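You operate a simulated robot arm through the tools that you are given. There is no shell and no other tool. Be economical: measure what you need, move in short steps, check, and stop when the job is done.

You run a simulated robot arm. Do the job below in one go: nothing can be reset, and whatever is moved stays where it is left.

TASK
Set the drum speed knob to 30, then start extractor, drum, incline, trough.
Fine: in that order, with the panel's green buttons.

It is judged by the outcome, as a careful person would: the job done as asked, and still so three seconds after it is handed in. It fails if anything else is knocked over, pushed out of place, dropped, spilled or broken.

THE ROBOT
A 6-joint arm with a fingered hand on a trunk, on a base that drives. Base frame: it is fixed to the floor where the robot stands at the start and does not move with it; the origin is under the middle of the robot, x ahead of it, y to its left, z up. Units: cm, degrees, N and s.
With the tool pointing down near the work surface it reaches from about 18 to 80 cm from the robot's upright axis, wherever it stands. Its first joint turns from -166.0 to 166.0 degrees. Places, roughly: air knob [50, 10, 110]; black stop button [50, -20, 130]; drum lock [50, -30, 100]; drum speed knob [50, 0, 110]; drum switch [50, -20, 100]; main lock [50, 0, 100]; main switch [50, 10, 100]; panel drum button [50, 10, 130]; panel extractor button [50, 10, 130]; panel incline button [50, 0, 130]; panel red button [50, -30, 110]; panel reset button [50, -30, 130]; panel trough button [50, -10, 130]; pull handle [50, -30, 80]; white button [50, -40, 130]. Payload 4 kg.
Tool frame: the origin (TCP) lies between the finger pads and is the grasp point; the fingertips stand 2 cm ahead of it; z points along the fingers, y is the line along which they close. The gripper opens to 14 cm. The gripper's body begins 5.4 cm behind the TCP. The gripper is a hand of 3 fingers: y runs from the thumb to the fingers, the wrist lies at [0, 0, -21.5] in the tool frame, and closing takes about 1.5 s.
Orientation is that of the tool frame in the base frame, as a unit quaternion [w, x, y, z]. With the fingers straight down and closing along the base's y, the tool's x points along the base's -x, its y along +y and its z along -z.

THE INTERFACE
- The arm moves only by the tool apply_moves. Its argument "rows" is a list of rows, each a list of 6 numbers: the turn, a rotation vector about the base's x, y, z in units of 5 degrees (1.0 is 5 degrees), then the shift along the base's x, y, z in units of 50 mm (1.0 is 50 mm). In form: [[ax, ay, az, dx, dy, dz], ...]. A call has 1 to 20 rows; each row shifts and turns the commanded pose from where the row before left it. "claw" is the closure in counts, from 0 (fully open) to 255 (shut), set as the call begins (left out, the last holds). A call with a number of a shift or a turn outside -1 to 1 is refused whole. Each row takes 0.2 s and may step no farther than 5 cm and 8.6 degrees from the row before; otherwise, or with a gripper value out of range, the whole call is refused. A pose out of reach is approached as far as the arm can. The call stops where the force on the tool passes 40 N (or 10 N more than at its start, if that is more) or the arm is blocked; 0.2 s more then pass. Each finger travels about 4.5 cm/s and halts on what it meets, pressing with about 28 N; the grip force reading is that of the motor and also rises with nothing between the fingers. The clock runs only during rows and for 0.2 s after the last one: add rows that do not move to give the fingers time. It gives the time, the measured TCP pose, the force on the tool (base axes), the opening and the grip force at its end, in the units of the frame above (readings bear some noise), with the torque about the TCP (base axes, N m) and any sound that the robot's microphone picked up.
- Cameras (640 x 400 px; columns grow to the right, rows downward): "scene" is now at [5.79, 14.75, 162.68]; the picture's right is [-0.49, -0.87, 0.00], its down [-0.46, 0.25, -0.85] and it looks along [0.74, -0.41, -0.52] (base axes); focal length 260 px, centre (320, 200). "wrist" rides on the gripper at [7.4, -4.3, -7.9] in the tool frame; the picture's right is [0.50, 0.87, 0.00], its down [-0.59, 0.34, -0.73] and it looks along [-0.64, 0.37, 0.68] (tool axes); focal length 275 px, centre (320, 200).
- get_image(camera): a new picture of that camera. It takes no simulated time.
- slide_trunk(by): slides the trunk up (or, below 0, down) by that many cm; the arm and the scene camera ride with it, the base frame stays. It gives what a move gives, with no picture.
- roll_base(legs): drives the robot by 1 to 6 legs, each [ahead, left, turn to the left] in cm, cm and degrees, along the robot's own axes; the way and the turn of a leg run together, so that a leg with both is an arc; at most 150 cm and 180 degrees a leg. The arm and the cameras ride along, it lands a little off, and it stops where it bumps. It gives what a move gives.
- set_fingers(finger1, finger2, thumb_bend): sets how far each is bent, from 0 (flat) to 1 (curled in); at 0.3 the hand is open as for a grip, at 0.7 the pads meet at the TCP. One left out holds its place. A second passes; each finger stops where it meets its share of the squeeze, and holds until it gets a number again. A gripper value or a shape takes the hand back. It gives what a move gives, with no picture; readings hold the bend of each and the force on the fingers (four entries, about 0 where the hand has none), thumb and palm.
- hand_shape(shape): the hand has 3 fingers and takes this shape, open, in about a second: jaw (thumb against the fingers, like two jaws); tri (thumb and two fingers); tip (a fingertip pinch); poke (one finger out to press); point (the index stretched); flat (the hand flat); cup (the hand cupped); fist (a fist). The gripper value then closes the fingers along that shape, each until it touches; the sizes above hold for jaw. It gives what a move gives, with no picture.
- turn_head(pan, tilt): turns the head with the scene camera to pan (to the left, within 120 degrees either way) and tilt (down, from -29 to 69), counted from straight ahead of the robot. It gives what a move gives.
- locate(camera, pixels): for up to 12 pixels [column, row] of the newest picture of that camera ("zoom" is the newest enlarged one), the place [x, y, z] in the base frame of the surface seen there, good to about 0.3 cm. It takes no simulated time.
- zoom(camera, box): a new picture of the part [left, top, right, bottom] of that camera's present view, enlarged. It takes no simulated time.
- hand_in(): hands the job in; it is judged then, once.

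Work in short steps. Measure before you move; look again where a grasp or a placing could have gone wrong, and mend it. You have 80 turns and 52 pictures in all, those below and enlarged ones among them. Open the gripper and draw the arm clear of the work before you hand the job in, unless the task says otherwise; then end with one line.

The tools are called after "Request:" as a command line: name --pt "numbers of a row" for each row, then --argument value for the rest, lists and objects as JSON in quotes. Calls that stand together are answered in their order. apply_moves: Moves the arm, as the interface text tells. Its arguments: {"type":"object","properties":{"rows":{"type":"array","items":{"type":"array","items":{"type":"number"}}},"claw":{"type":"number"}},"required":["rows"]} The other tools are called the same way: slide_trunk (by) slides the trunk up or down; hand_shape (shape) gives the hand a shape; set_fingers (finger1, finger2, thumb_bend) moves the fingers one by one; roll_base (legs) drives the base; turn_head (pan, tilt) turns the head that bears the scene camera; get_image (camera) takes a picture; locate (camera, pixels) gives the place of the surface under pixels of a picture; zoom (camera, box) takes an enlarged picture of a part of a camera's view; hand_in () hands the job in.

At the start:

```text
clock: 0.0
tcp_pos: [40.69, -11.34, 145.97]
tcp_rot: [0.0, 0.001, 1.0, 0.0]
wrist_force: [-0.5, 0.3, 0.4]
wrist_torque: [0.02, -0.04, 0.03]
gripper_width: 13.99
grasp_force: 0.1
shape: jaw
bend: [0.3, 0.3, 0.3]
finger forces: [0.0, 0.0, 0.0, 0.0, 0.1, 0.1]
trunk travel left (down, up): [-20.0, 39.0]
robot x, y, heading: [0.13, -0.03, -0.1]
head pan, tilt: [-29.0, 31.6]
```

scene: 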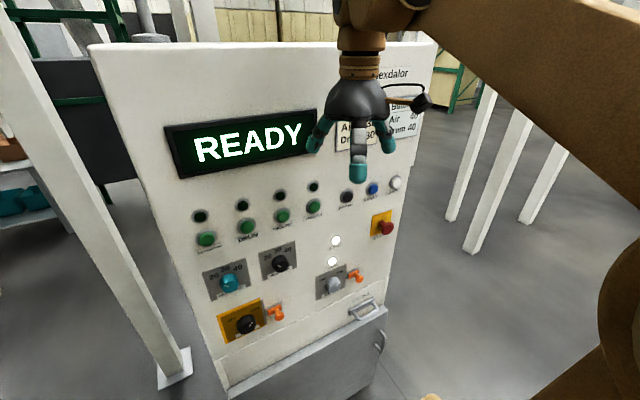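
wrist: 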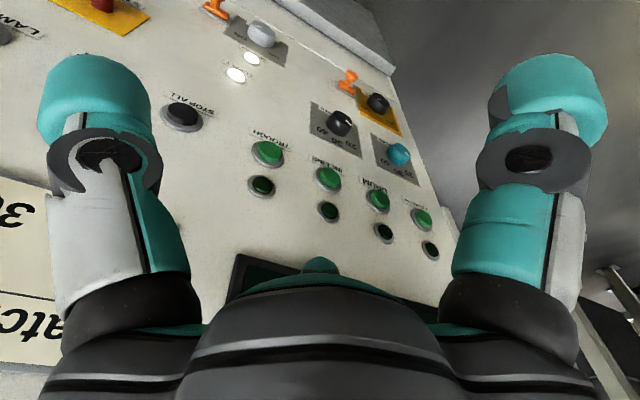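

The panel's buttons sit around rows 190-240 and the knobs around rows 260-325 of the scene picture. I'll enlarge both areas to read the labels.

Request:
zoom --camera "scene" --box '[180, 170, 340, 270]'

Request:
zoom --camera "scene" --box '[190, 230, 350, 350]'

Request:
zoom --camera "scene" --box '[310, 60, 430, 160]'

Request:
locate --camera "scene" --pixels '[[207, 238], [247, 225], [282, 214], [313, 204], [281, 263], [229, 283], [262, 275], [295, 275], [170, 230], [350, 230], [247, 325], [347, 196]]'

```text
4.00 times, centred on (260, 220) of scene
```

zoom: 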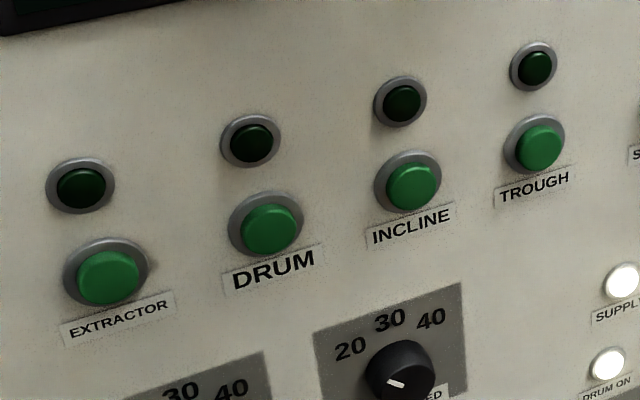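

```text
3.33 times, centred on (270, 290) of scene
```

zoom: 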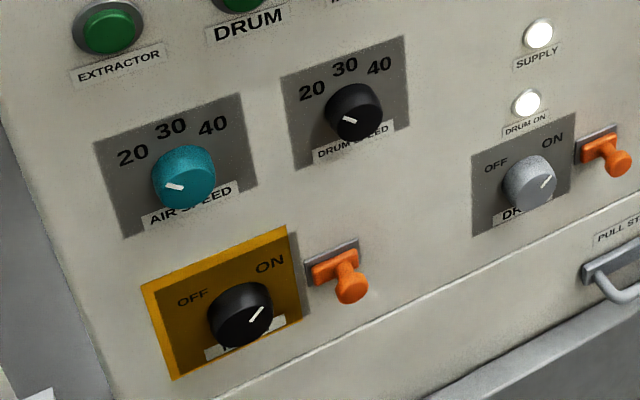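

```text
4.00 times, centred on (370, 110) of scene
```

zoom: 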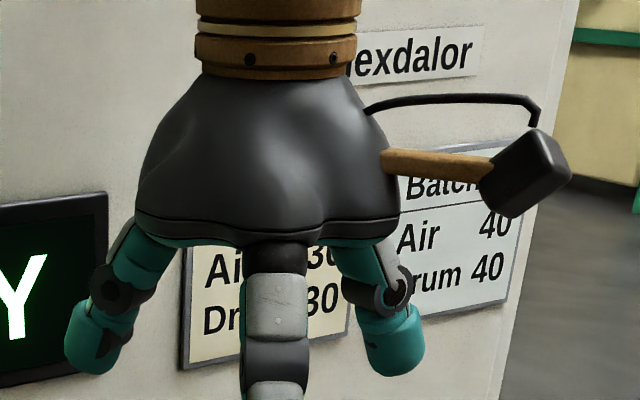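

```text
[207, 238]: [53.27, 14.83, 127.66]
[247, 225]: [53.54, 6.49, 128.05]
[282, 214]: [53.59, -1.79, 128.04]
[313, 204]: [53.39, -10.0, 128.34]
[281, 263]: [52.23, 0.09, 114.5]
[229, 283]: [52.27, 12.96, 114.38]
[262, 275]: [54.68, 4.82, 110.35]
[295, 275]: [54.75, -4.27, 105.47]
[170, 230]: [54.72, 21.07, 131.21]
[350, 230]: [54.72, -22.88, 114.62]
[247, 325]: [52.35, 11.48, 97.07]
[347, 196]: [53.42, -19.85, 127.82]
```

The panel plane is at about x=54.7, the button faces at 53.3, and the green button order is clear: extractor y=14.8, drum 6.5, incline -1.8, trough -10. I need room for a forward-pointing hand, so I'll back the base up 20 cm.

Request:
roll_base --legs '[[-20, 0, 0]]'

```text
clock: 1.6
tcp_pos: [20.5, -11.36, 146.0]
tcp_rot: [0.001, 0.001, 1.0, 0.001]
wrist_force: [0.0, 0.1, 0.7]
wrist_torque: [0.0, -0.03, -0.01]
gripper_width: 14.02
grasp_force: 0.1
shape: jaw
bend: [0.3, 0.3, 0.3]
finger forces: [0.0, 0.1, 0.1, 0.1, 0.0, 0.1]
trunk travel left (down, up): [-20.0, 39.0]
robot x, y, heading: [-20.04, 0.12, -0.4]
head pan, tilt: [-29.0, 31.6]
```

The base rolled back cleanly. Now I'll turn the tool from down to forward (-90 about y) while shifting forward and a bit down.

Request:
apply_moves --pt "0 -1 0 0.2 0.1 -0.2" --pt "0 -1 0 0.2 0.1 -0.2" --pt "0 -1 0 0.2 0.1 -0.2" --pt "0 -1 0 0.2 0.1 -0.2" --pt "0 -1 0 0.2 0.1 -0.2" --pt "0 -1 0 0.2 0.1 -0.2" --pt "0 -1 0 0.2 0.1 -0.2" --pt "0 -1 0 0.2 0.1 -0.2" --pt "0 -1 0 0.2 0.1 -0.2" --pt "0 -1 0 0.2 0.1 -0.2" --pt "0 -1 0 0.2 0.1 -0.2" --pt "0 -1 0 0.2 0.1 -0.2" --pt "0 -1 0 0.2 0.1 -0.2" --pt "0 -1 0 0.2 0.1 -0.2" --pt "0 -1 0 0.2 0.1 -0.2" --pt "0 -1 0 0.2 0.1 -0.2" --pt "0 -1 0 0.2 0.1 -0.2" --pt "0 -1 0 0.2 0.1 -0.2"

```text
clock: 5.4
tcp_pos: [38.86, -2.44, 127.85]
tcp_rot: [0.703, 0.003, 0.711, -0.001]
wrist_force: [-0.3, 0.4, 0.1]
wrist_torque: [0.0, 0.02, 0.0]
gripper_width: 13.96
grasp_force: 0.0
shape: jaw
bend: [0.3, 0.3, 0.3]
finger forces: [0.0, 0.1, 0.1, 0.0, 0.0, 0.0]
trunk travel left (down, up): [-20.0, 39.0]
robot x, y, heading: [-19.97, -0.35, -0.2]
head pan, tilt: [-29.0, 31.6]
```

The hand now points forward at [38.9, -2.4, 127.9]. I'll look with both cameras.

Request:
get_image --camera "scene"

Request:
get_image --camera "wrist"

```text
46 pictures are left
```

scene: 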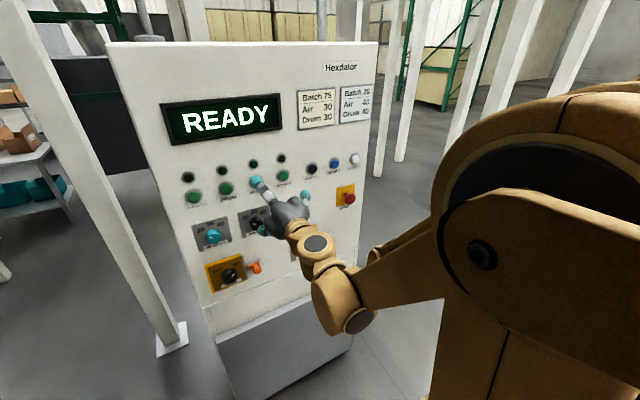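

```text
45 pictures are left
```

wrist: 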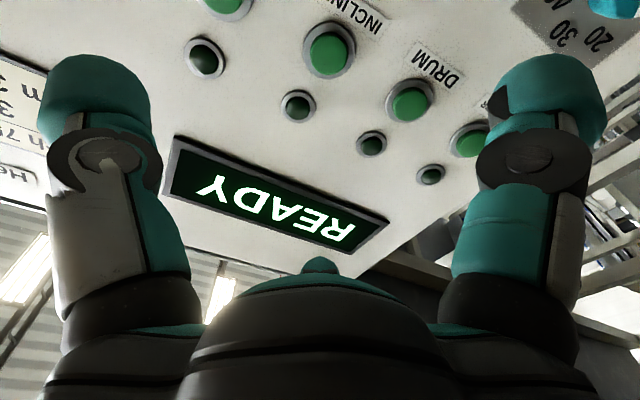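

The wrist camera looks upward, so I'll lower the hand 25 cm to see the drum speed knob.

Request:
apply_moves --pt "0 0 0 0 0 -1" --pt "0 0 0 0 0 -1" --pt "0 0 0 0 0 -1" --pt "0 0 0 0 0 -1" --pt "0 0 0 0 0 -1"

Request:
get_image --camera "wrist"

Request:
zoom --camera "scene" --box '[170, 140, 370, 265]'

```text
clock: 6.6
tcp_pos: [46.71, -3.39, 113.91]
tcp_rot: [0.703, 0.001, 0.711, 0.002]
wrist_force: [-0.1, 0.2, 0.2]
wrist_torque: [-0.02, 0.02, -0.01]
gripper_width: 14.02
grasp_force: 0.1
shape: jaw
bend: [0.3, 0.3, 0.3]
finger forces: [0.0, 0.0, 0.0, 0.0, 0.0, 0.0]
out of reach, approached as far as the arm can: row 2, 3, 4, 5
trunk travel left (down, up): [-20.0, 39.0]
robot x, y, heading: [-19.89, 0.33, 0.0]
head pan, tilt: [-29.0, 31.6]
```

```text
44 pictures are left
```

wrist: 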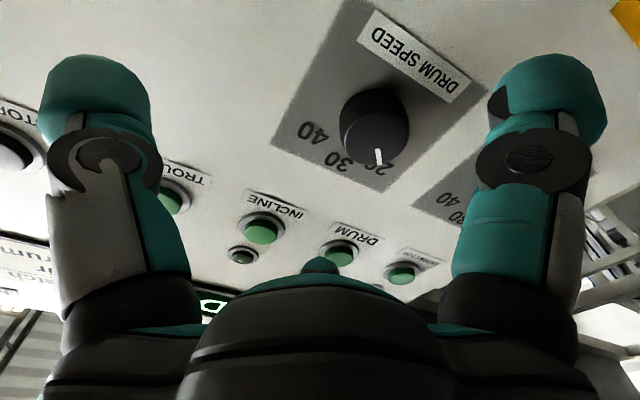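

```text
3.20 times, centred on (270, 202) of scene
```

zoom: 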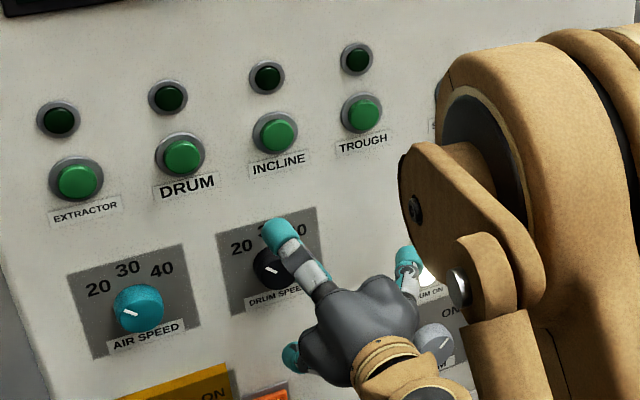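

Rows 2-5 were out of reach and the arm drifted forward to x=46.7, though without contact. I'll enlarge the knob view and measure its rim.

Request:
zoom --camera "wrist" --box '[270, 20, 490, 200]'

Request:
locate --camera "wrist" --pixels '[[377, 140], [342, 145], [407, 150], [375, 172], [379, 160], [373, 105], [308, 131], [345, 160], [383, 166], [262, 225], [372, 95]]'

```text
2.22 times, centred on (380, 110) of wrist
```

zoom: 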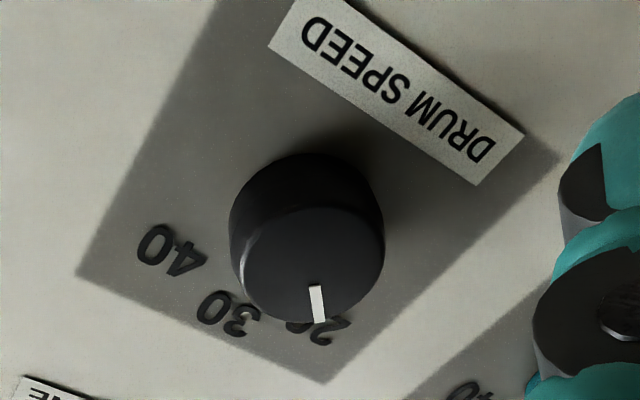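

```text
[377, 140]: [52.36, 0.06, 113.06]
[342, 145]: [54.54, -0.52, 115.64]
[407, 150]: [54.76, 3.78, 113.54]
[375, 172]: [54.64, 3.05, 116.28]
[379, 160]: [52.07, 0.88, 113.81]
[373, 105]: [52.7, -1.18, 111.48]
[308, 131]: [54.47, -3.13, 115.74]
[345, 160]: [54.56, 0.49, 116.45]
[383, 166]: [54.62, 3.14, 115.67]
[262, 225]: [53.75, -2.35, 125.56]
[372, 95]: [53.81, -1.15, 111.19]
```

The drum speed knob's axis is at about y=0.1, z=112.9 with its front at x≈52.1. Its pointer is at 20, 45° left of straight up, and 30 is straight up, so it needs +45° about x. The arm was short on downward reach, so I'll lower the trunk.

Request:
slide_trunk --by -18

```text
clock: 8.6
tcp_pos: [46.77, -3.46, 96.03]
tcp_rot: [0.704, 0.002, 0.71, 0.0]
wrist_force: [0.0, 0.1, 0.9]
wrist_torque: [0.02, 0.0, 0.01]
gripper_width: 13.99
grasp_force: 0.0
shape: jaw
bend: [0.3, 0.3, 0.3]
finger forces: [0.1, 0.0, 0.0, 0.0, 0.1, 0.0]
trunk travel left (down, up): [-2.0, 57.0]
robot x, y, heading: [-20.3, 0.1, -0.4]
head pan, tilt: [-29.0, 31.6]
```

The TCP is at [46.8, -3.5, 96]. I'll probe with a small back-and-up move to see which pose the commands count from.

Request:
apply_moves --pt "0 0 0 -0.4 0 0.5" --pt "0 0 0 -0.4 0 0.5" --pt "0 0 0 0 0 0"

```text
clock: 9.4
tcp_pos: [42.52, -3.6, 100.92]
tcp_rot: [0.703, 0.002, 0.711, 0.001]
wrist_force: [-0.1, -0.3, 0.1]
wrist_torque: [0.0, -0.02, -0.01]
gripper_width: 13.97
grasp_force: 0.1
shape: jaw
bend: [0.3, 0.3, 0.3]
finger forces: [0.1, 0.1, 0.1, 0.0, 0.1, 0.1]
trunk travel left (down, up): [-2.0, 57.0]
robot x, y, heading: [-19.74, 0.13, -0.1]
head pan, tilt: [-29.0, 31.6]
```

Commands count from the measured pose. I'll centre the hand on the knob axis, standing off, and pre-roll it -20° about x.

Request:
apply_moves --pt "-1 0 0 0 0.185 0.6" --pt "-1 0 0 0 0.185 0.6" --pt "-1 0 0 0 0.185 0.6" --pt "-1 0 0 0 0.185 0.6" --pt "0 0 0 0 0 0"

Request:
get_image --camera "wrist"

Request:
get_image --camera "scene"

```text
clock: 10.6
tcp_pos: [42.6, -0.12, 112.61]
tcp_rot: [0.694, -0.115, 0.701, -0.115]
wrist_force: [0.1, -0.3, -0.2]
wrist_torque: [0.0, -0.02, 0.01]
gripper_width: 13.98
grasp_force: 0.0
shape: jaw
bend: [0.3, 0.3, 0.3]
finger forces: [0.1, 0.0, 0.0, 0.0, 0.1, 0.0]
out of reach, approached as far as the arm can: row 4
trunk travel left (down, up): [-2.0, 57.0]
robot x, y, heading: [-19.74, -0.17, 0.1]
head pan, tilt: [-29.0, 31.6]
```

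```text
41 pictures are left
```

wrist: 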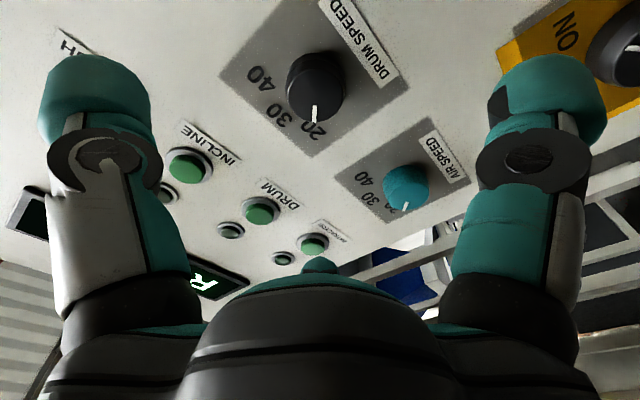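

```text
40 pictures are left
```

scene: 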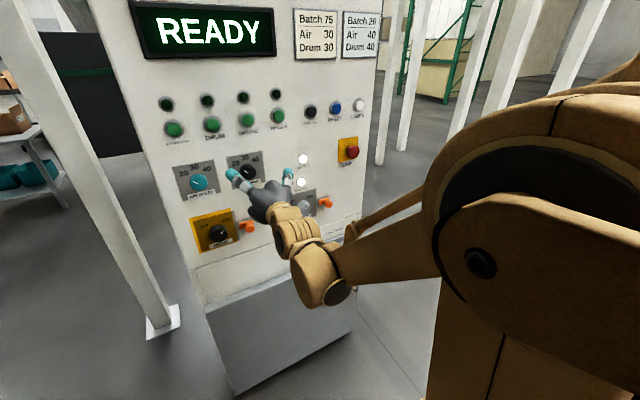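

The hand is aligned near the knob axis at roll -18.7°. I'll move forward in small rows to put the TCP at x≈51.2.

Request:
apply_moves --pt "0 0 0 0.4 0.04 0.06" --pt "0 0 0 0.4 0 0" --pt "0 0 0 0.4 0 0" --pt "0 0 0 0.3 0 0" --pt "0 0 0 0.22 0 0" --pt "0 0 0 0 0 0"

Request:
get_image --camera "wrist"

```text
clock: 12.0
tcp_pos: [50.7, 0.17, 112.42]
tcp_rot: [0.693, -0.12, 0.7, -0.123]
wrist_force: [-0.1, 0.5, -0.8]
wrist_torque: [-0.03, -0.03, -0.02]
gripper_width: 13.99
grasp_force: 0.0
shape: jaw
bend: [0.3, 0.3, 0.3]
finger forces: [0.0, 0.0, 0.0, 0.0, 0.0, 0.1]
out of reach, approached as far as the arm can: row 1
trunk travel left (down, up): [-2.0, 57.0]
robot x, y, heading: [-19.59, -0.03, -0.2]
head pan, tilt: [-29.0, 31.6]
```

```text
39 pictures are left
```

wrist: 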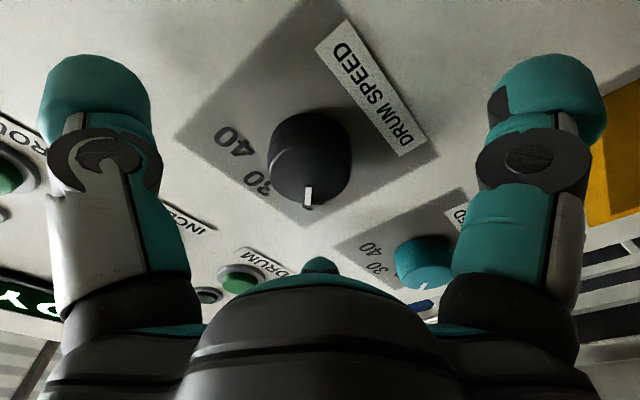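

The knob sits between the fingers near (310, 150). I'll check the face centre precisely before gripping.

Request:
locate --camera "wrist" --pixels '[[308, 172], [280, 180], [342, 185], [307, 203], [308, 190], [305, 150], [282, 195], [330, 200], [310, 120], [300, 112]]'

Request:
zoom --camera "wrist" --box '[230, 90, 390, 220]'

```text
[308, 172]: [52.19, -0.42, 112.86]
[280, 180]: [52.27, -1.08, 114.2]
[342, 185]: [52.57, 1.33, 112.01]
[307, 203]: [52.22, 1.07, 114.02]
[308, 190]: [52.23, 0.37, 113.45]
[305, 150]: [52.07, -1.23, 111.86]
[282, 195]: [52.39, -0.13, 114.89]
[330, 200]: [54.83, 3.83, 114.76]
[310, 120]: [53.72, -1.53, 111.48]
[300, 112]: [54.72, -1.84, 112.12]
```

```text
3.08 times, centred on (310, 155) of wrist
```

zoom: 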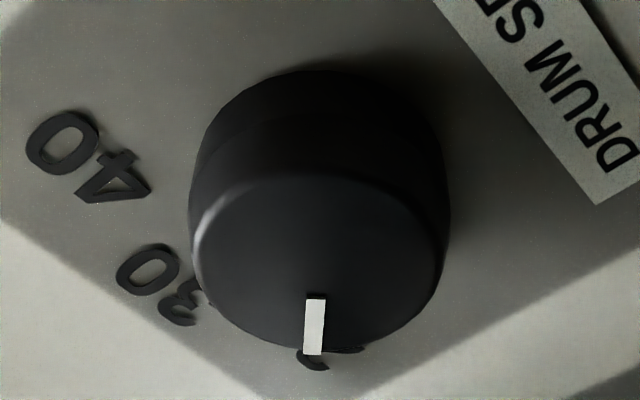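

The knob axis refines to about (-0.1, 113.0). I'll nudge the TCP there, then close on the knob with still rows.

Request:
apply_moves --pt "0 0 0 0.05 -0.05 0.12" --pt "0 0 0 0.03 0 0" --pt "0 0 0 0 0 0"

Request:
apply_moves --pt "0 0 0 0 0 0" --pt "0 0 0 0 0 0" --pt "0 0 0 0 0 0" --pt "0 0 0 0 0 0" --pt "0 0 0 0 0 0" --pt "0 0 0 0 0 0" --pt "0 0 0 0 0 0" --pt "0 0 0 0 0 0" --claw 255

Request:
get_image --camera "wrist"

```text
clock: 12.8
tcp_pos: [51.25, -0.14, 113.08]
tcp_rot: [0.693, -0.12, 0.7, -0.121]
wrist_force: [0.1, -0.4, 0.8]
wrist_torque: [0.0, 0.04, -0.01]
gripper_width: 14.0
grasp_force: 0.0
shape: jaw
bend: [0.3, 0.3, 0.3]
finger forces: [0.0, 0.0, 0.1, 0.0, 0.1, 0.1]
trunk travel left (down, up): [-2.0, 57.0]
robot x, y, heading: [-20.21, 0.06, -0.3]
head pan, tilt: [-29.0, 31.6]
```

```text
clock: 14.6
tcp_pos: [51.21, -0.17, 113.03]
tcp_rot: [0.693, -0.12, 0.7, -0.122]
wrist_force: [-0.1, 0.8, -1.0]
wrist_torque: [0.03, 0.03, -0.02]
gripper_width: 3.18
grasp_force: 28.4
shape: jaw
bend: [0.47, 0.48, 0.48]
finger forces: [20.6, 20.8, 0.1, 0.0, 21.5, 0.0]
trunk travel left (down, up): [-2.0, 57.0]
robot x, y, heading: [-20.14, 0.02, -0.1]
head pan, tilt: [-29.0, 31.6]
```

```text
37 pictures are left
```

wrist: 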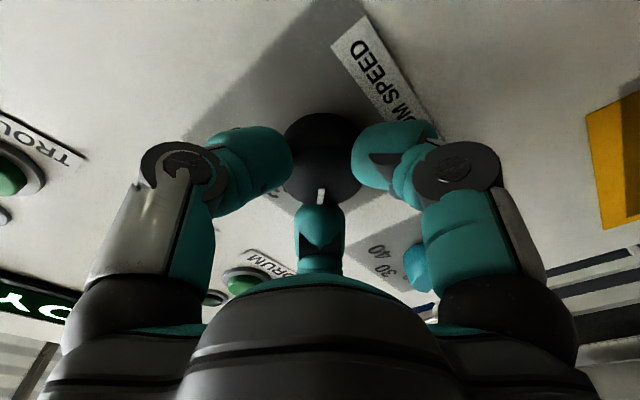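

The fingers hold the knob (width 3.2, ~21 N on each). I'll turn it +45° about x.

Request:
apply_moves --pt "1 0 0 0 0 0" --pt "1 0 0 0 0 0" --pt "1 0 0 0 0 0" --pt "1 0 0 0 0 0" --pt "1 0 0 0 0 0" --pt "1 0 0 0 0 0" --pt "1 0 0 0 0 0" --pt "1 0 0 0 0 0" --pt "1 0 0 0 0 0" --pt "0 0 0 0 0 0"

Request:
zoom --camera "wrist" --box '[220, 80, 420, 240]'

```text
clock: 16.8
tcp_pos: [51.23, -0.13, 113.17]
tcp_rot: [0.686, 0.155, 0.694, 0.155]
wrist_force: [-7.5, -3.8, -11.3]
wrist_torque: [-0.05, 0.26, -0.11]
gripper_width: 3.19
grasp_force: 28.2
shape: jaw
bend: [0.47, 0.48, 0.48]
finger forces: [24.0, 20.1, 0.0, 0.1, 28.2, 0.1]
trunk travel left (down, up): [-2.0, 57.0]
robot x, y, heading: [-19.75, -0.1, -0.2]
head pan, tilt: [-29.0, 31.6]
```

```text
2.50 times, centred on (320, 160) of wrist
```

zoom: 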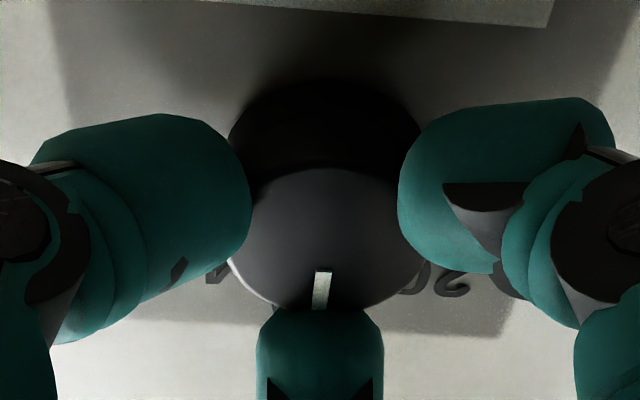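

The knob turned with the hand. I'll open the fingers, back off and check the pointer.

Request:
apply_moves --pt "0 0 0 0 0 0" --pt "0 0 0 0 0 0" --pt "0 0 0 0 0 0" --pt "0 0 0 0 0 0" --pt "0 0 0 0 0 0" --pt "0 0 0 0 0 0" --pt "0 0 0 0 0 0" --pt "0 0 0 -0.5 0 0" --pt "0 0 0 -0.5 0 0" --pt "0 0 0 -0.5 0 0" --pt "0 0 0 0 0 0" --claw 0

Request:
get_image --camera "wrist"

```text
clock: 19.2
tcp_pos: [43.57, -0.23, 113.23]
tcp_rot: [0.686, 0.154, 0.694, 0.155]
wrist_force: [-0.7, 0.0, 1.1]
wrist_torque: [0.01, 0.03, 0.0]
gripper_width: 14.01
grasp_force: 0.0
shape: jaw
bend: [0.3, 0.3, 0.3]
finger forces: [0.0, 0.0, 0.0, 0.1, 0.0, 0.0]
trunk travel left (down, up): [-2.0, 57.0]
robot x, y, heading: [-20.0, 0.04, -0.2]
head pan, tilt: [-29.0, 31.6]
```

```text
35 pictures are left
```

wrist: 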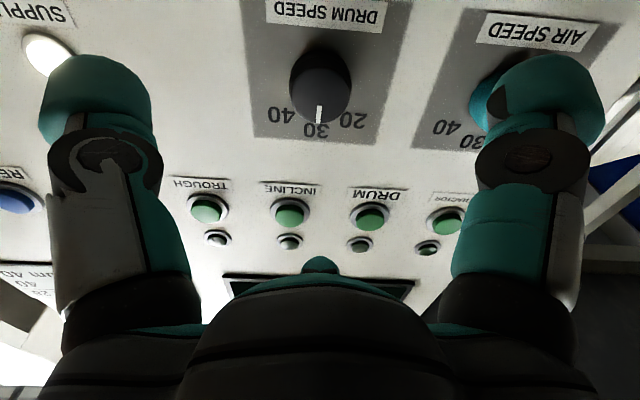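

The pointer at (320, 115) lies over "30". I'll enlarge to confirm, and put the hand in the poke shape for the buttons.

Request:
zoom --camera "wrist" --box '[250, 20, 410, 150]'

Request:
locate --camera "wrist" --pixels '[[319, 106], [318, 119], [448, 222], [370, 217], [289, 213], [207, 209]]'

Request:
hand_shape --shape "poke"

Request:
get_image --camera "wrist"

Request:
get_image --camera "scene"

```text
3.08 times, centred on (330, 85) of wrist
```

zoom: 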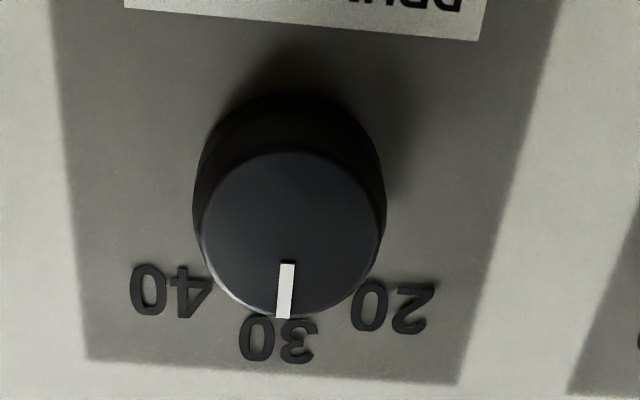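

```text
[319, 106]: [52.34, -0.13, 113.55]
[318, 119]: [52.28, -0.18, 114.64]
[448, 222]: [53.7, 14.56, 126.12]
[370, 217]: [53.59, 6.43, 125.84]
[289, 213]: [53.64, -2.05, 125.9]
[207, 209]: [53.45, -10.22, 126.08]
```

```text
clock: 20.1
tcp_pos: [43.6, -0.1, 113.25]
tcp_rot: [0.687, 0.155, 0.694, 0.153]
wrist_force: [0.6, -0.3, -0.3]
wrist_torque: [0.0, -0.03, 0.0]
gripper_width: 0.0
grasp_force: 0.1
shape: poke
bend: [0.28, 0.28, 0.72]
finger forces: [0.0, 0.0, 0.0, 0.0, 0.0, 0.0]
trunk travel left (down, up): [-2.0, 57.0]
robot x, y, heading: [-20.11, 0.24, -0.4]
head pan, tilt: [-29.0, 31.6]
```

```text
33 pictures are left
```

wrist: 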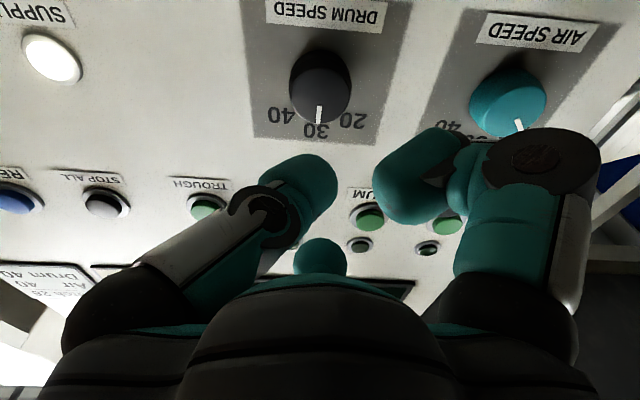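

```text
32 pictures are left
```

scene: 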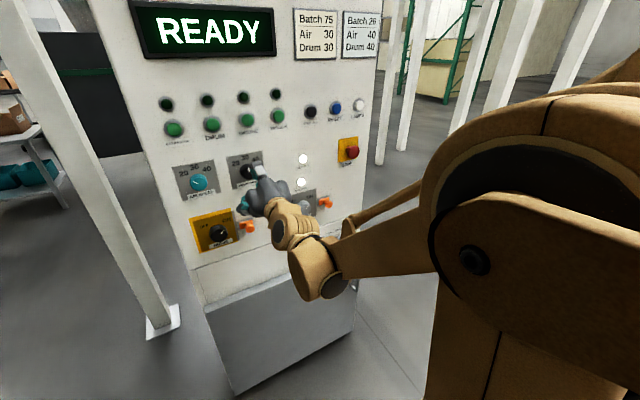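

The knob reads 30 (mark at y=-0.15, straight up). I'll measure where the poke shape's finger tips stand.

Request:
locate --camera "wrist" --pixels '[[315, 165], [325, 190], [300, 160], [415, 145], [390, 190], [440, 140], [320, 245], [320, 265]]'

Request:
zoom --camera "scene" --box '[210, 140, 340, 240]'

```text
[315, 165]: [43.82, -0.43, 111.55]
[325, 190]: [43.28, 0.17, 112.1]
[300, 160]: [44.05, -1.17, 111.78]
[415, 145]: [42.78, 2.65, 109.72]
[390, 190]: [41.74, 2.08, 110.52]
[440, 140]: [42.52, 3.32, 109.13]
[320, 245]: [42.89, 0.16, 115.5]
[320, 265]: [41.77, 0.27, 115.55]
```

```text
4.00 times, centred on (275, 190) of scene
```

zoom: 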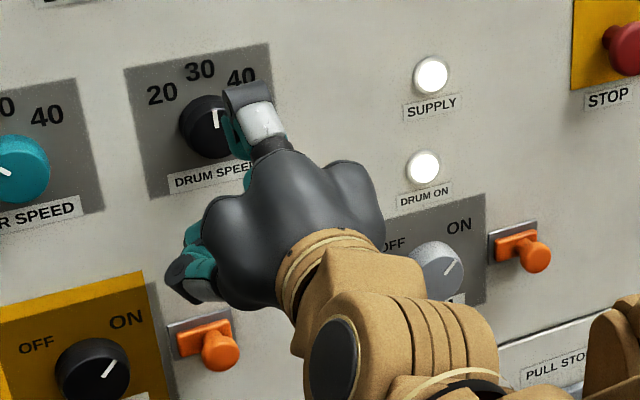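

Poke leaves several tips at similar depth, so I'll try the point shape.

Request:
hand_shape --shape "point"

Request:
get_image --camera "wrist"

Request:
zoom --camera "scene" --box '[210, 140, 340, 240]'

```text
clock: 21.0
tcp_pos: [43.56, 0.0, 113.27]
tcp_rot: [0.686, 0.155, 0.694, 0.153]
wrist_force: [0.2, -0.3, 0.5]
wrist_torque: [0.02, 0.02, 0.03]
gripper_width: 0.02
grasp_force: 0.1
shape: point
bend: [0.82, 1.0, 0.56]
finger forces: [0.1, 0.0, 0.1, 0.0, 0.0, 0.1]
trunk travel left (down, up): [-2.0, 57.0]
robot x, y, heading: [-20.06, 0.3, -0.1]
head pan, tilt: [-29.0, 31.6]
```

```text
30 pictures are left
```

wrist: 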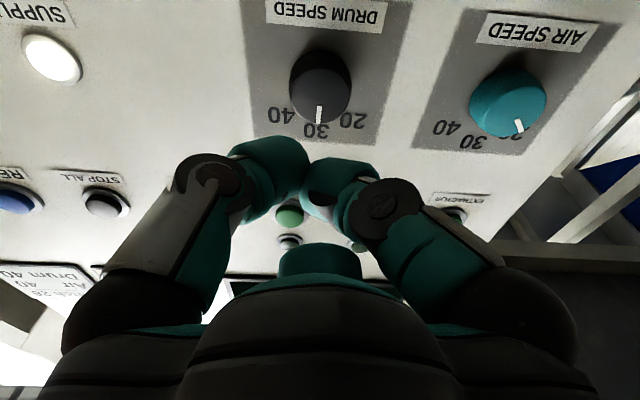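

```text
4.00 times, centred on (275, 190) of scene
```

zoom: 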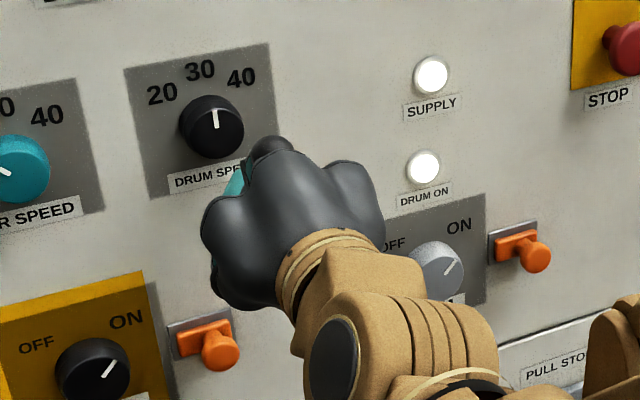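

Point seems mid-way in closing. I'll shape it by hand instead: finger1 and finger2 fully curled, thumb at 0.55 to be the poker.

Request:
set_fingers --finger1 1.0 --finger2 1.0 --thumb_bend 0.5

Request:
get_image --camera "wrist"

Request:
zoom --camera "scene" --box '[210, 140, 340, 240]'

```text
clock: 22.0
tcp_pos: [43.53, -0.07, 113.13]
tcp_rot: [0.686, 0.154, 0.694, 0.154]
wrist_force: [0.0, -0.3, -0.2]
wrist_torque: [-0.04, -0.01, 0.0]
gripper_width: 3.69
grasp_force: 0.1
shape: fingers
bend: [0.97, 1.0, 0.5]
finger forces: [0.0, 0.0, 0.0, 0.0, 0.0, 0.0]
trunk travel left (down, up): [-2.0, 57.0]
robot x, y, heading: [-19.7, 0.32, -0.3]
head pan, tilt: [-29.0, 31.6]
```

```text
28 pictures are left
```

wrist: 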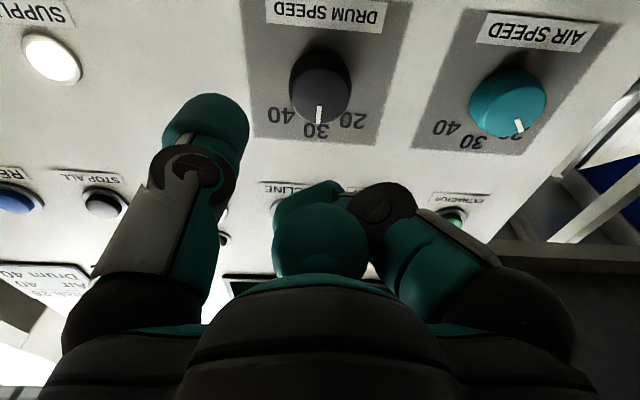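

```text
4.00 times, centred on (275, 190) of scene
```

zoom: 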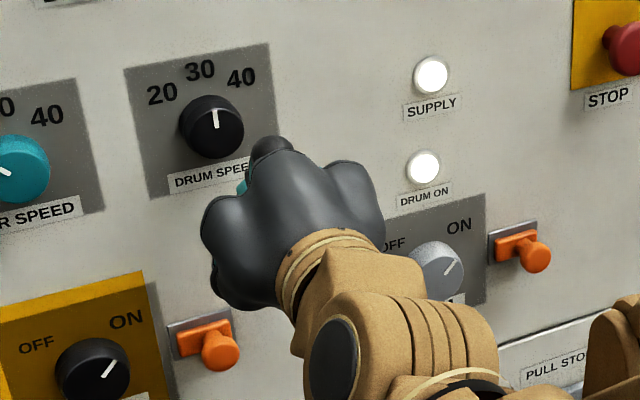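

The thumb now stands out alone, with the other fingers curled back. I'll raise the trunk to button height (z≈127) and take out the roll.

Request:
slide_trunk --by 13.8

Request:
apply_moves --pt "-1 0 0 0 0.6 0" --pt "-1 0 0 0 0.6 0" --pt "-1 0 0 0 0.6 0" --pt "-1 0 0 0 0.6 0" --pt "-1 0 0 0 0.6 0" --pt "0 0 0 0 0.3 0" --pt "0 0 0 0 0 0"

Request:
get_image --camera "wrist"

Request:
get_image --camera "scene"

```text
clock: 23.6
tcp_pos: [43.51, -0.01, 126.99]
tcp_rot: [0.686, 0.154, 0.694, 0.154]
wrist_force: [0.5, -0.9, 0.3]
wrist_torque: [0.02, -0.01, 0.02]
gripper_width: 3.69
grasp_force: 0.1
shape: fingers
bend: [0.97, 1.0, 0.5]
finger forces: [0.0, 0.0, 0.0, 0.1, 0.2, 0.0]
trunk travel left (down, up): [-15.8, 43.2]
robot x, y, heading: [-20.1, -0.06, -0.3]
head pan, tilt: [-29.0, 31.6]
```

```text
clock: 25.2
tcp_pos: [43.79, 13.62, 126.46]
tcp_rot: [0.696, 0.022, 0.717, 0.022]
wrist_force: [-0.2, 0.5, -1.3]
wrist_torque: [0.02, 0.0, 0.02]
gripper_width: 3.7
grasp_force: 0.1
shape: fingers
bend: [0.97, 1.0, 0.5]
finger forces: [0.1, 0.0, 0.1, 0.1, 0.0, 0.0]
out of reach, approached as far as the arm can: row 1, 2
trunk travel left (down, up): [-15.8, 43.2]
robot x, y, heading: [-19.96, 0.02, -0.2]
head pan, tilt: [-29.0, 31.6]
```

```text
26 pictures are left
```

wrist: 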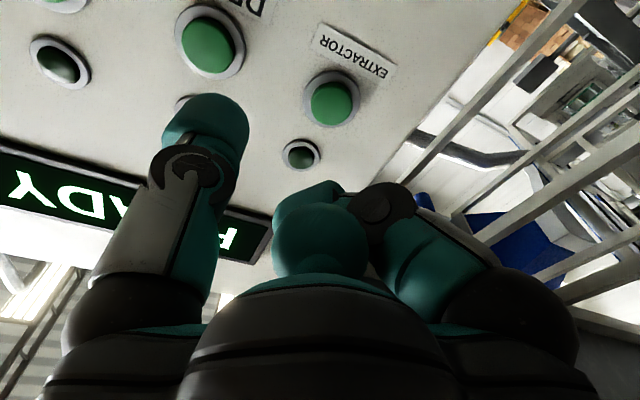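

```text
25 pictures are left
```

scene: 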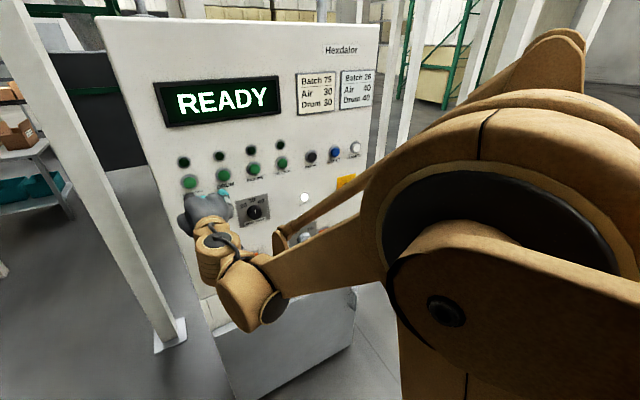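

The thumb is at (205, 130) and the extractor button at (332, 103) in the wrist picture. I'll measure both.

Request:
locate --camera "wrist" --pixels '[[205, 98], [205, 105], [170, 125], [240, 125], [205, 120], [205, 140], [332, 103], [332, 85], [332, 122], [208, 45], [310, 103], [355, 100]]'

Request:
zoom --camera "scene" --box '[160, 140, 300, 240]'

```text
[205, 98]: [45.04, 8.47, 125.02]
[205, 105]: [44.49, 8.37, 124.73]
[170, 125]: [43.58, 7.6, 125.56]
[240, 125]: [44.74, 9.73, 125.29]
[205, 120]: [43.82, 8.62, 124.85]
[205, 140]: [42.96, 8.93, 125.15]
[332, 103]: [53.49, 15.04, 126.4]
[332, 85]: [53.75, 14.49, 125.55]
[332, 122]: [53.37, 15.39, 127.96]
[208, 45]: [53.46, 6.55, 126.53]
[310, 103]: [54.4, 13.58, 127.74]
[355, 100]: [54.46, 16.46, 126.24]
```

```text
4.00 times, centred on (230, 190) of scene
```

zoom: 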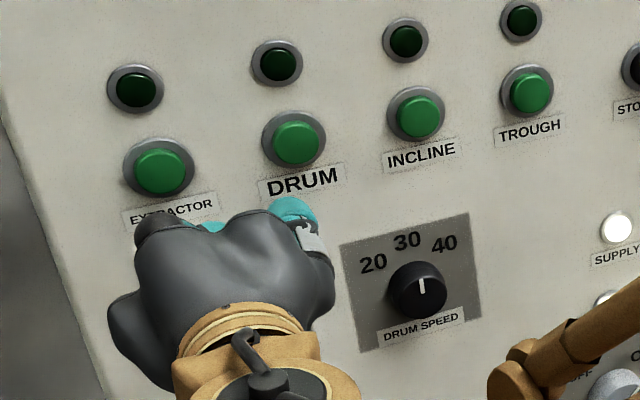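

The knob reads 30 and the thumb tip is at about (y=8.6, z=125.8). The extractor centre is (14.8, 127). I'll check the curled fingers' depth and shift to line up.

Request:
locate --camera "wrist" --pixels '[[322, 186], [300, 200], [320, 230], [385, 195], [440, 215], [400, 190]]'

Request:
apply_moves --pt "0 0 0 0 0.62 0.12" --pt "0 0 0 0 0.62 0.12" --pt "0 0 0 0 0 0"

Request:
get_image --camera "wrist"

Request:
zoom --camera "scene" --box '[150, 130, 290, 230]'

```text
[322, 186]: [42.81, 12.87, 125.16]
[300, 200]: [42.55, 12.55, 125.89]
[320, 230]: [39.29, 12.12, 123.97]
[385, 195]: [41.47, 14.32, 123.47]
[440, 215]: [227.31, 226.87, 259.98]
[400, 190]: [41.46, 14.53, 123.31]
```

```text
clock: 26.0
tcp_pos: [43.68, 19.93, 127.67]
tcp_rot: [0.696, 0.022, 0.717, 0.023]
wrist_force: [0.3, -0.2, -0.2]
wrist_torque: [-0.01, 0.03, -0.04]
gripper_width: 3.72
grasp_force: 0.2
shape: fingers
bend: [0.97, 1.0, 0.5]
finger forces: [0.0, 0.1, 0.0, 0.0, 0.0, 0.1]
trunk travel left (down, up): [-15.8, 43.2]
robot x, y, heading: [-20.06, 0.27, -0.2]
head pan, tilt: [-29.0, 31.6]
```

```text
23 pictures are left
```

wrist: 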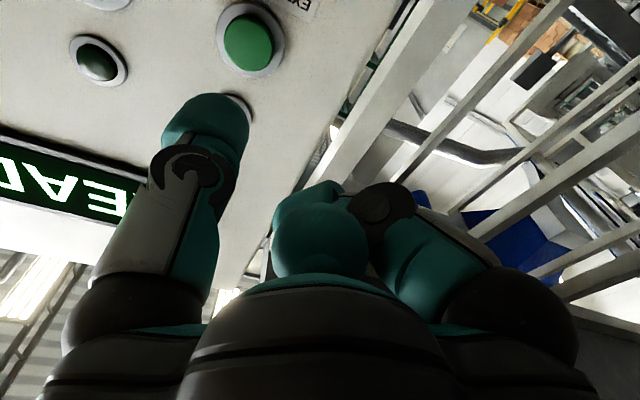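

```text
4.00 times, centred on (220, 180) of scene
```

zoom: 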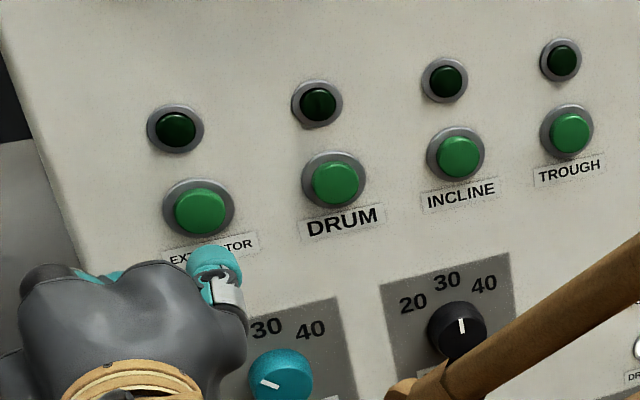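

I'll measure the thumb tip from the scene zoom too, at (215, 258), against the button face at (200, 210).

Request:
locate --camera "zoom" --pixels '[[215, 250], [215, 262], [195, 262], [237, 262], [200, 210], [337, 184], [459, 157], [570, 133], [215, 275]]'

```text
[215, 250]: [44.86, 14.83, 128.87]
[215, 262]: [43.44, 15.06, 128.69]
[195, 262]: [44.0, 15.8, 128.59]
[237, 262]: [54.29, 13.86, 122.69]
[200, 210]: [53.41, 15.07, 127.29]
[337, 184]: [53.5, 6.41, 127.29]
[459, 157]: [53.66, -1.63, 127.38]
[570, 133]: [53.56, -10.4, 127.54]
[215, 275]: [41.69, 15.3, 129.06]
```

The thumb centre (14.9, 127.4) lines up with the extractor button (15.0, 127.1). I'll advance 6.5 cm and then creep.

Request:
apply_moves --pt "0 0 0 0.3 0 -0.04" --pt "0 0 0 0.3 0 0" --pt "0 0 0 0.3 0 0" --pt "0 0 0 0.3 0 0" --pt "0 0 0 0.1 0 0" --pt "0 0 0 0 0 0"

Request:
get_image --camera "wrist"

Request:
zoom --camera "scene" --box '[150, 130, 290, 230]'

```text
clock: 27.4
tcp_pos: [50.25, 20.04, 127.63]
tcp_rot: [0.696, 0.022, 0.717, 0.022]
wrist_force: [-0.3, -0.2, -0.2]
wrist_torque: [0.02, 0.01, -0.02]
gripper_width: 3.71
grasp_force: 0.1
shape: fingers
bend: [0.97, 1.0, 0.5]
finger forces: [0.0, 0.1, 0.0, 0.0, 0.0, 0.1]
trunk travel left (down, up): [-15.8, 43.2]
robot x, y, heading: [-19.52, 0.24, -0.3]
head pan, tilt: [-29.0, 31.6]
```

```text
21 pictures are left
```

wrist: 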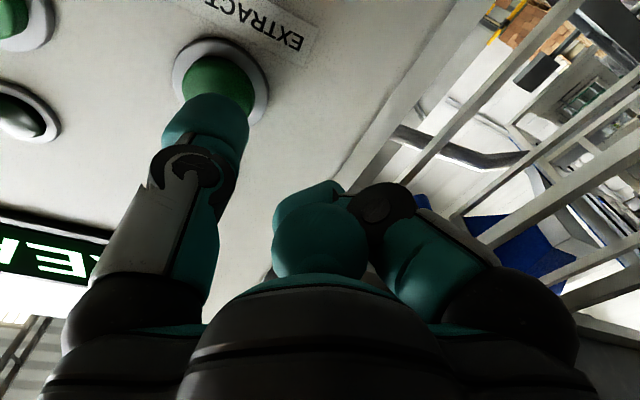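

```text
4.00 times, centred on (220, 180) of scene
```

zoom: 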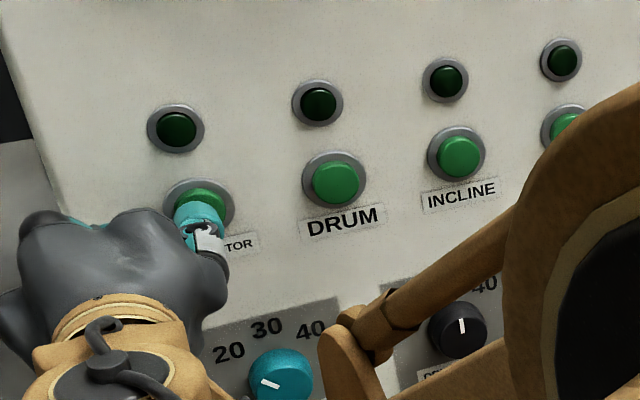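

The thumb is right in front of the extractor button. I'll creep in 0.2 cm rows until contact.

Request:
apply_moves --pt "0 0 0 0.04 0 0" --pt "0 0 0 0.04 0 0" --pt "0 0 0 0.04 0 0" --pt "0 0 0 0.04 0 0" --pt "0 0 0 0.04 0 0" --pt "0 0 0 0.04 0 0"

```text
clock: 28.8
tcp_pos: [51.36, 20.15, 127.61]
tcp_rot: [0.696, 0.023, 0.717, 0.022]
wrist_force: [-7.6, 0.3, -2.0]
wrist_torque: [0.08, 0.04, -0.41]
gripper_width: 3.74
grasp_force: 4.0
shape: fingers
bend: [0.97, 1.0, 0.5]
finger forces: [0.0, 0.0, 0.0, 0.0, 8.3, 0.1]
trunk travel left (down, up): [-15.8, 43.2]
robot x, y, heading: [-20.02, 0.11, -0.2]
head pan, tilt: [-29.0, 31.6]
heard: click
```

A click was heard with 8 N on the thumb. I'll back off and check the lamp and display.

Request:
apply_moves --pt "0 0 0 -0.2 0 0" --pt "0 0 0 -0.4 0 0" --pt "0 0 0 0 0 0"

Request:
get_image --camera "scene"

```text
clock: 29.6
tcp_pos: [48.56, 20.02, 127.61]
tcp_rot: [0.696, 0.022, 0.718, 0.024]
wrist_force: [-0.5, 1.1, -0.3]
wrist_torque: [-0.01, -0.02, -0.03]
gripper_width: 3.71
grasp_force: 0.0
shape: fingers
bend: [0.97, 1.0, 0.5]
finger forces: [0.0, 0.0, 0.0, 0.0, 0.0, 0.1]
trunk travel left (down, up): [-15.8, 43.2]
robot x, y, heading: [-19.65, 0.39, -0.3]
head pan, tilt: [-29.0, 31.6]
```

```text
19 pictures are left
```

scene: 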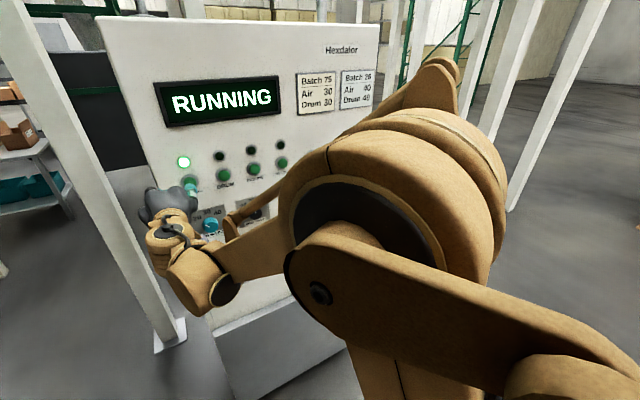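

The extractor lamp is lit and the display says RUNNING. Next I'll shift 8.5 cm right to the drum button, then press.

Request:
apply_moves --pt "0 0 0 0 -0.85 -0.04" --pt "0 0 0 0 -0.85 -0.03" --pt "0 0 0 0 0 0" --pt "0 0 0 0.3 0 0" --pt "0 0 0 0 0 0"

Request:
get_image --camera "wrist"

```text
clock: 30.8
tcp_pos: [49.98, 11.69, 127.46]
tcp_rot: [0.696, 0.021, 0.717, 0.024]
wrist_force: [0.1, -0.3, 0.1]
wrist_torque: [-0.01, 0.0, 0.01]
gripper_width: 3.7
grasp_force: 0.0
shape: fingers
bend: [0.97, 1.0, 0.5]
finger forces: [0.0, 0.0, 0.0, 0.0, 0.0, 0.0]
trunk travel left (down, up): [-15.8, 43.2]
robot x, y, heading: [-20.01, 0.01, -0.3]
head pan, tilt: [-29.0, 31.6]
```

```text
18 pictures are left
```

wrist: 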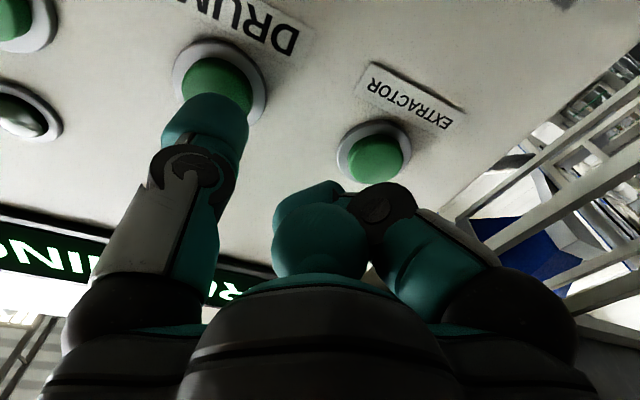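

The view matches the extractor approach, now on the drum button. I'll creep in.

Request:
apply_moves --pt "0 0 0 0.06 -0.02 0" --pt "0 0 0 0.05 0 0" --pt "0 0 0 0.04 0 0" --pt "0 0 0 0.04 0 0" --pt "0 0 0 0.04 0 0" --pt "0 0 0 0.04 0 0" --pt "0 0 0 0.02 0 0"

```text
clock: 32.4
tcp_pos: [51.35, 11.5, 127.34]
tcp_rot: [0.696, 0.022, 0.717, 0.022]
wrist_force: [-8.9, 0.5, -1.9]
wrist_torque: [0.17, 0.04, -0.44]
gripper_width: 3.72
grasp_force: 4.0
shape: fingers
bend: [0.97, 1.0, 0.5]
finger forces: [0.1, 0.1, 0.1, 0.0, 8.8, 0.0]
trunk travel left (down, up): [-15.8, 43.2]
robot x, y, heading: [-20.03, -0.24, -0.2]
head pan, tilt: [-29.0, 31.6]
heard: click
```

Another click. I'll back off, shift to the incline button (y≈-1.8), and check the lamps.

Request:
apply_moves --pt "0 0 0 -0.2 0 0" --pt "0 0 0 -0.4 0 0" --pt "0 0 0 0 -0.83 0" --pt "0 0 0 0 -0.83 0" --pt "0 0 0 0 0 0" --pt "0 0 0 0.3 0 0" --pt "0 0 0 0 0 0"

Request:
get_image --camera "wrist"

Request:
get_image --camera "scene"

```text
clock: 34.0
tcp_pos: [50.13, 3.2, 127.13]
tcp_rot: [0.696, 0.023, 0.718, 0.023]
wrist_force: [-0.2, 0.1, 0.0]
wrist_torque: [0.03, 0.02, 0.01]
gripper_width: 3.71
grasp_force: 0.0
shape: fingers
bend: [0.97, 1.0, 0.5]
finger forces: [0.1, 0.0, 0.1, 0.0, 0.0, 0.1]
trunk travel left (down, up): [-15.8, 43.2]
robot x, y, heading: [-19.93, -0.23, -0.3]
head pan, tilt: [-29.0, 31.6]
```

```text
17 pictures are left
```

wrist: 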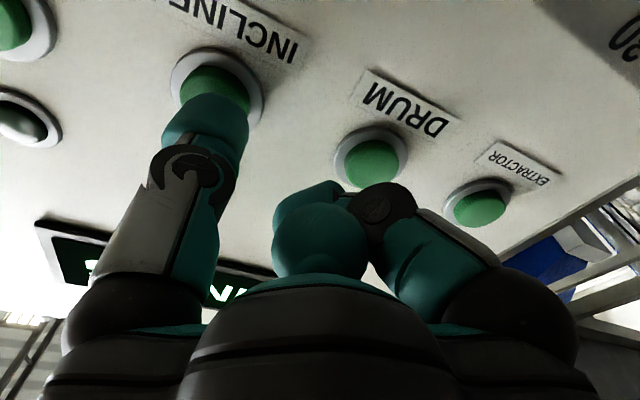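

```text
16 pictures are left
```

scene: 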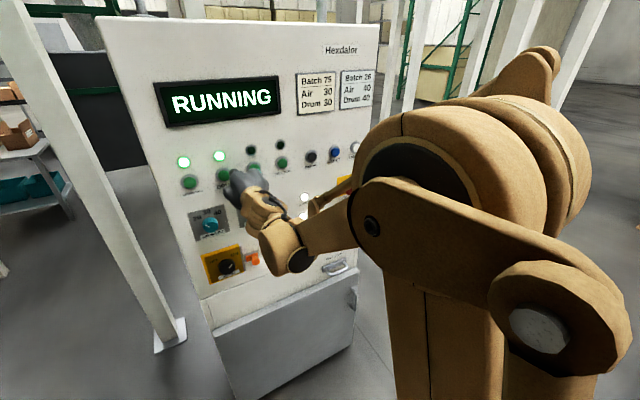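

The extractor and drum lamps are lit, and the thumb faces the incline button. I'll creep in with a slight upward correction.

Request:
apply_moves --pt "0 0 0 0.05 0 0.03" --pt "0 0 0 0.04 0 0" --pt "0 0 0 0.04 0 0" --pt "0 0 0 0.04 0 0" --pt "0 0 0 0.04 0 0" --pt "0 0 0 0.03 0 0" --pt "0 0 0 0.02 0 0"

```text
clock: 35.6
tcp_pos: [51.09, 3.0, 127.44]
tcp_rot: [0.696, 0.022, 0.717, 0.023]
wrist_force: [-2.8, -0.2, -0.1]
wrist_torque: [0.02, 0.07, -0.19]
gripper_width: 3.72
grasp_force: 1.8
shape: fingers
bend: [0.97, 1.0, 0.5]
finger forces: [0.0, 0.1, 0.0, 0.0, 3.0, 0.1]
trunk travel left (down, up): [-15.8, 43.2]
robot x, y, heading: [-20.35, -0.14, -0.2]
head pan, tilt: [-29.0, 31.6]
heard: click
```

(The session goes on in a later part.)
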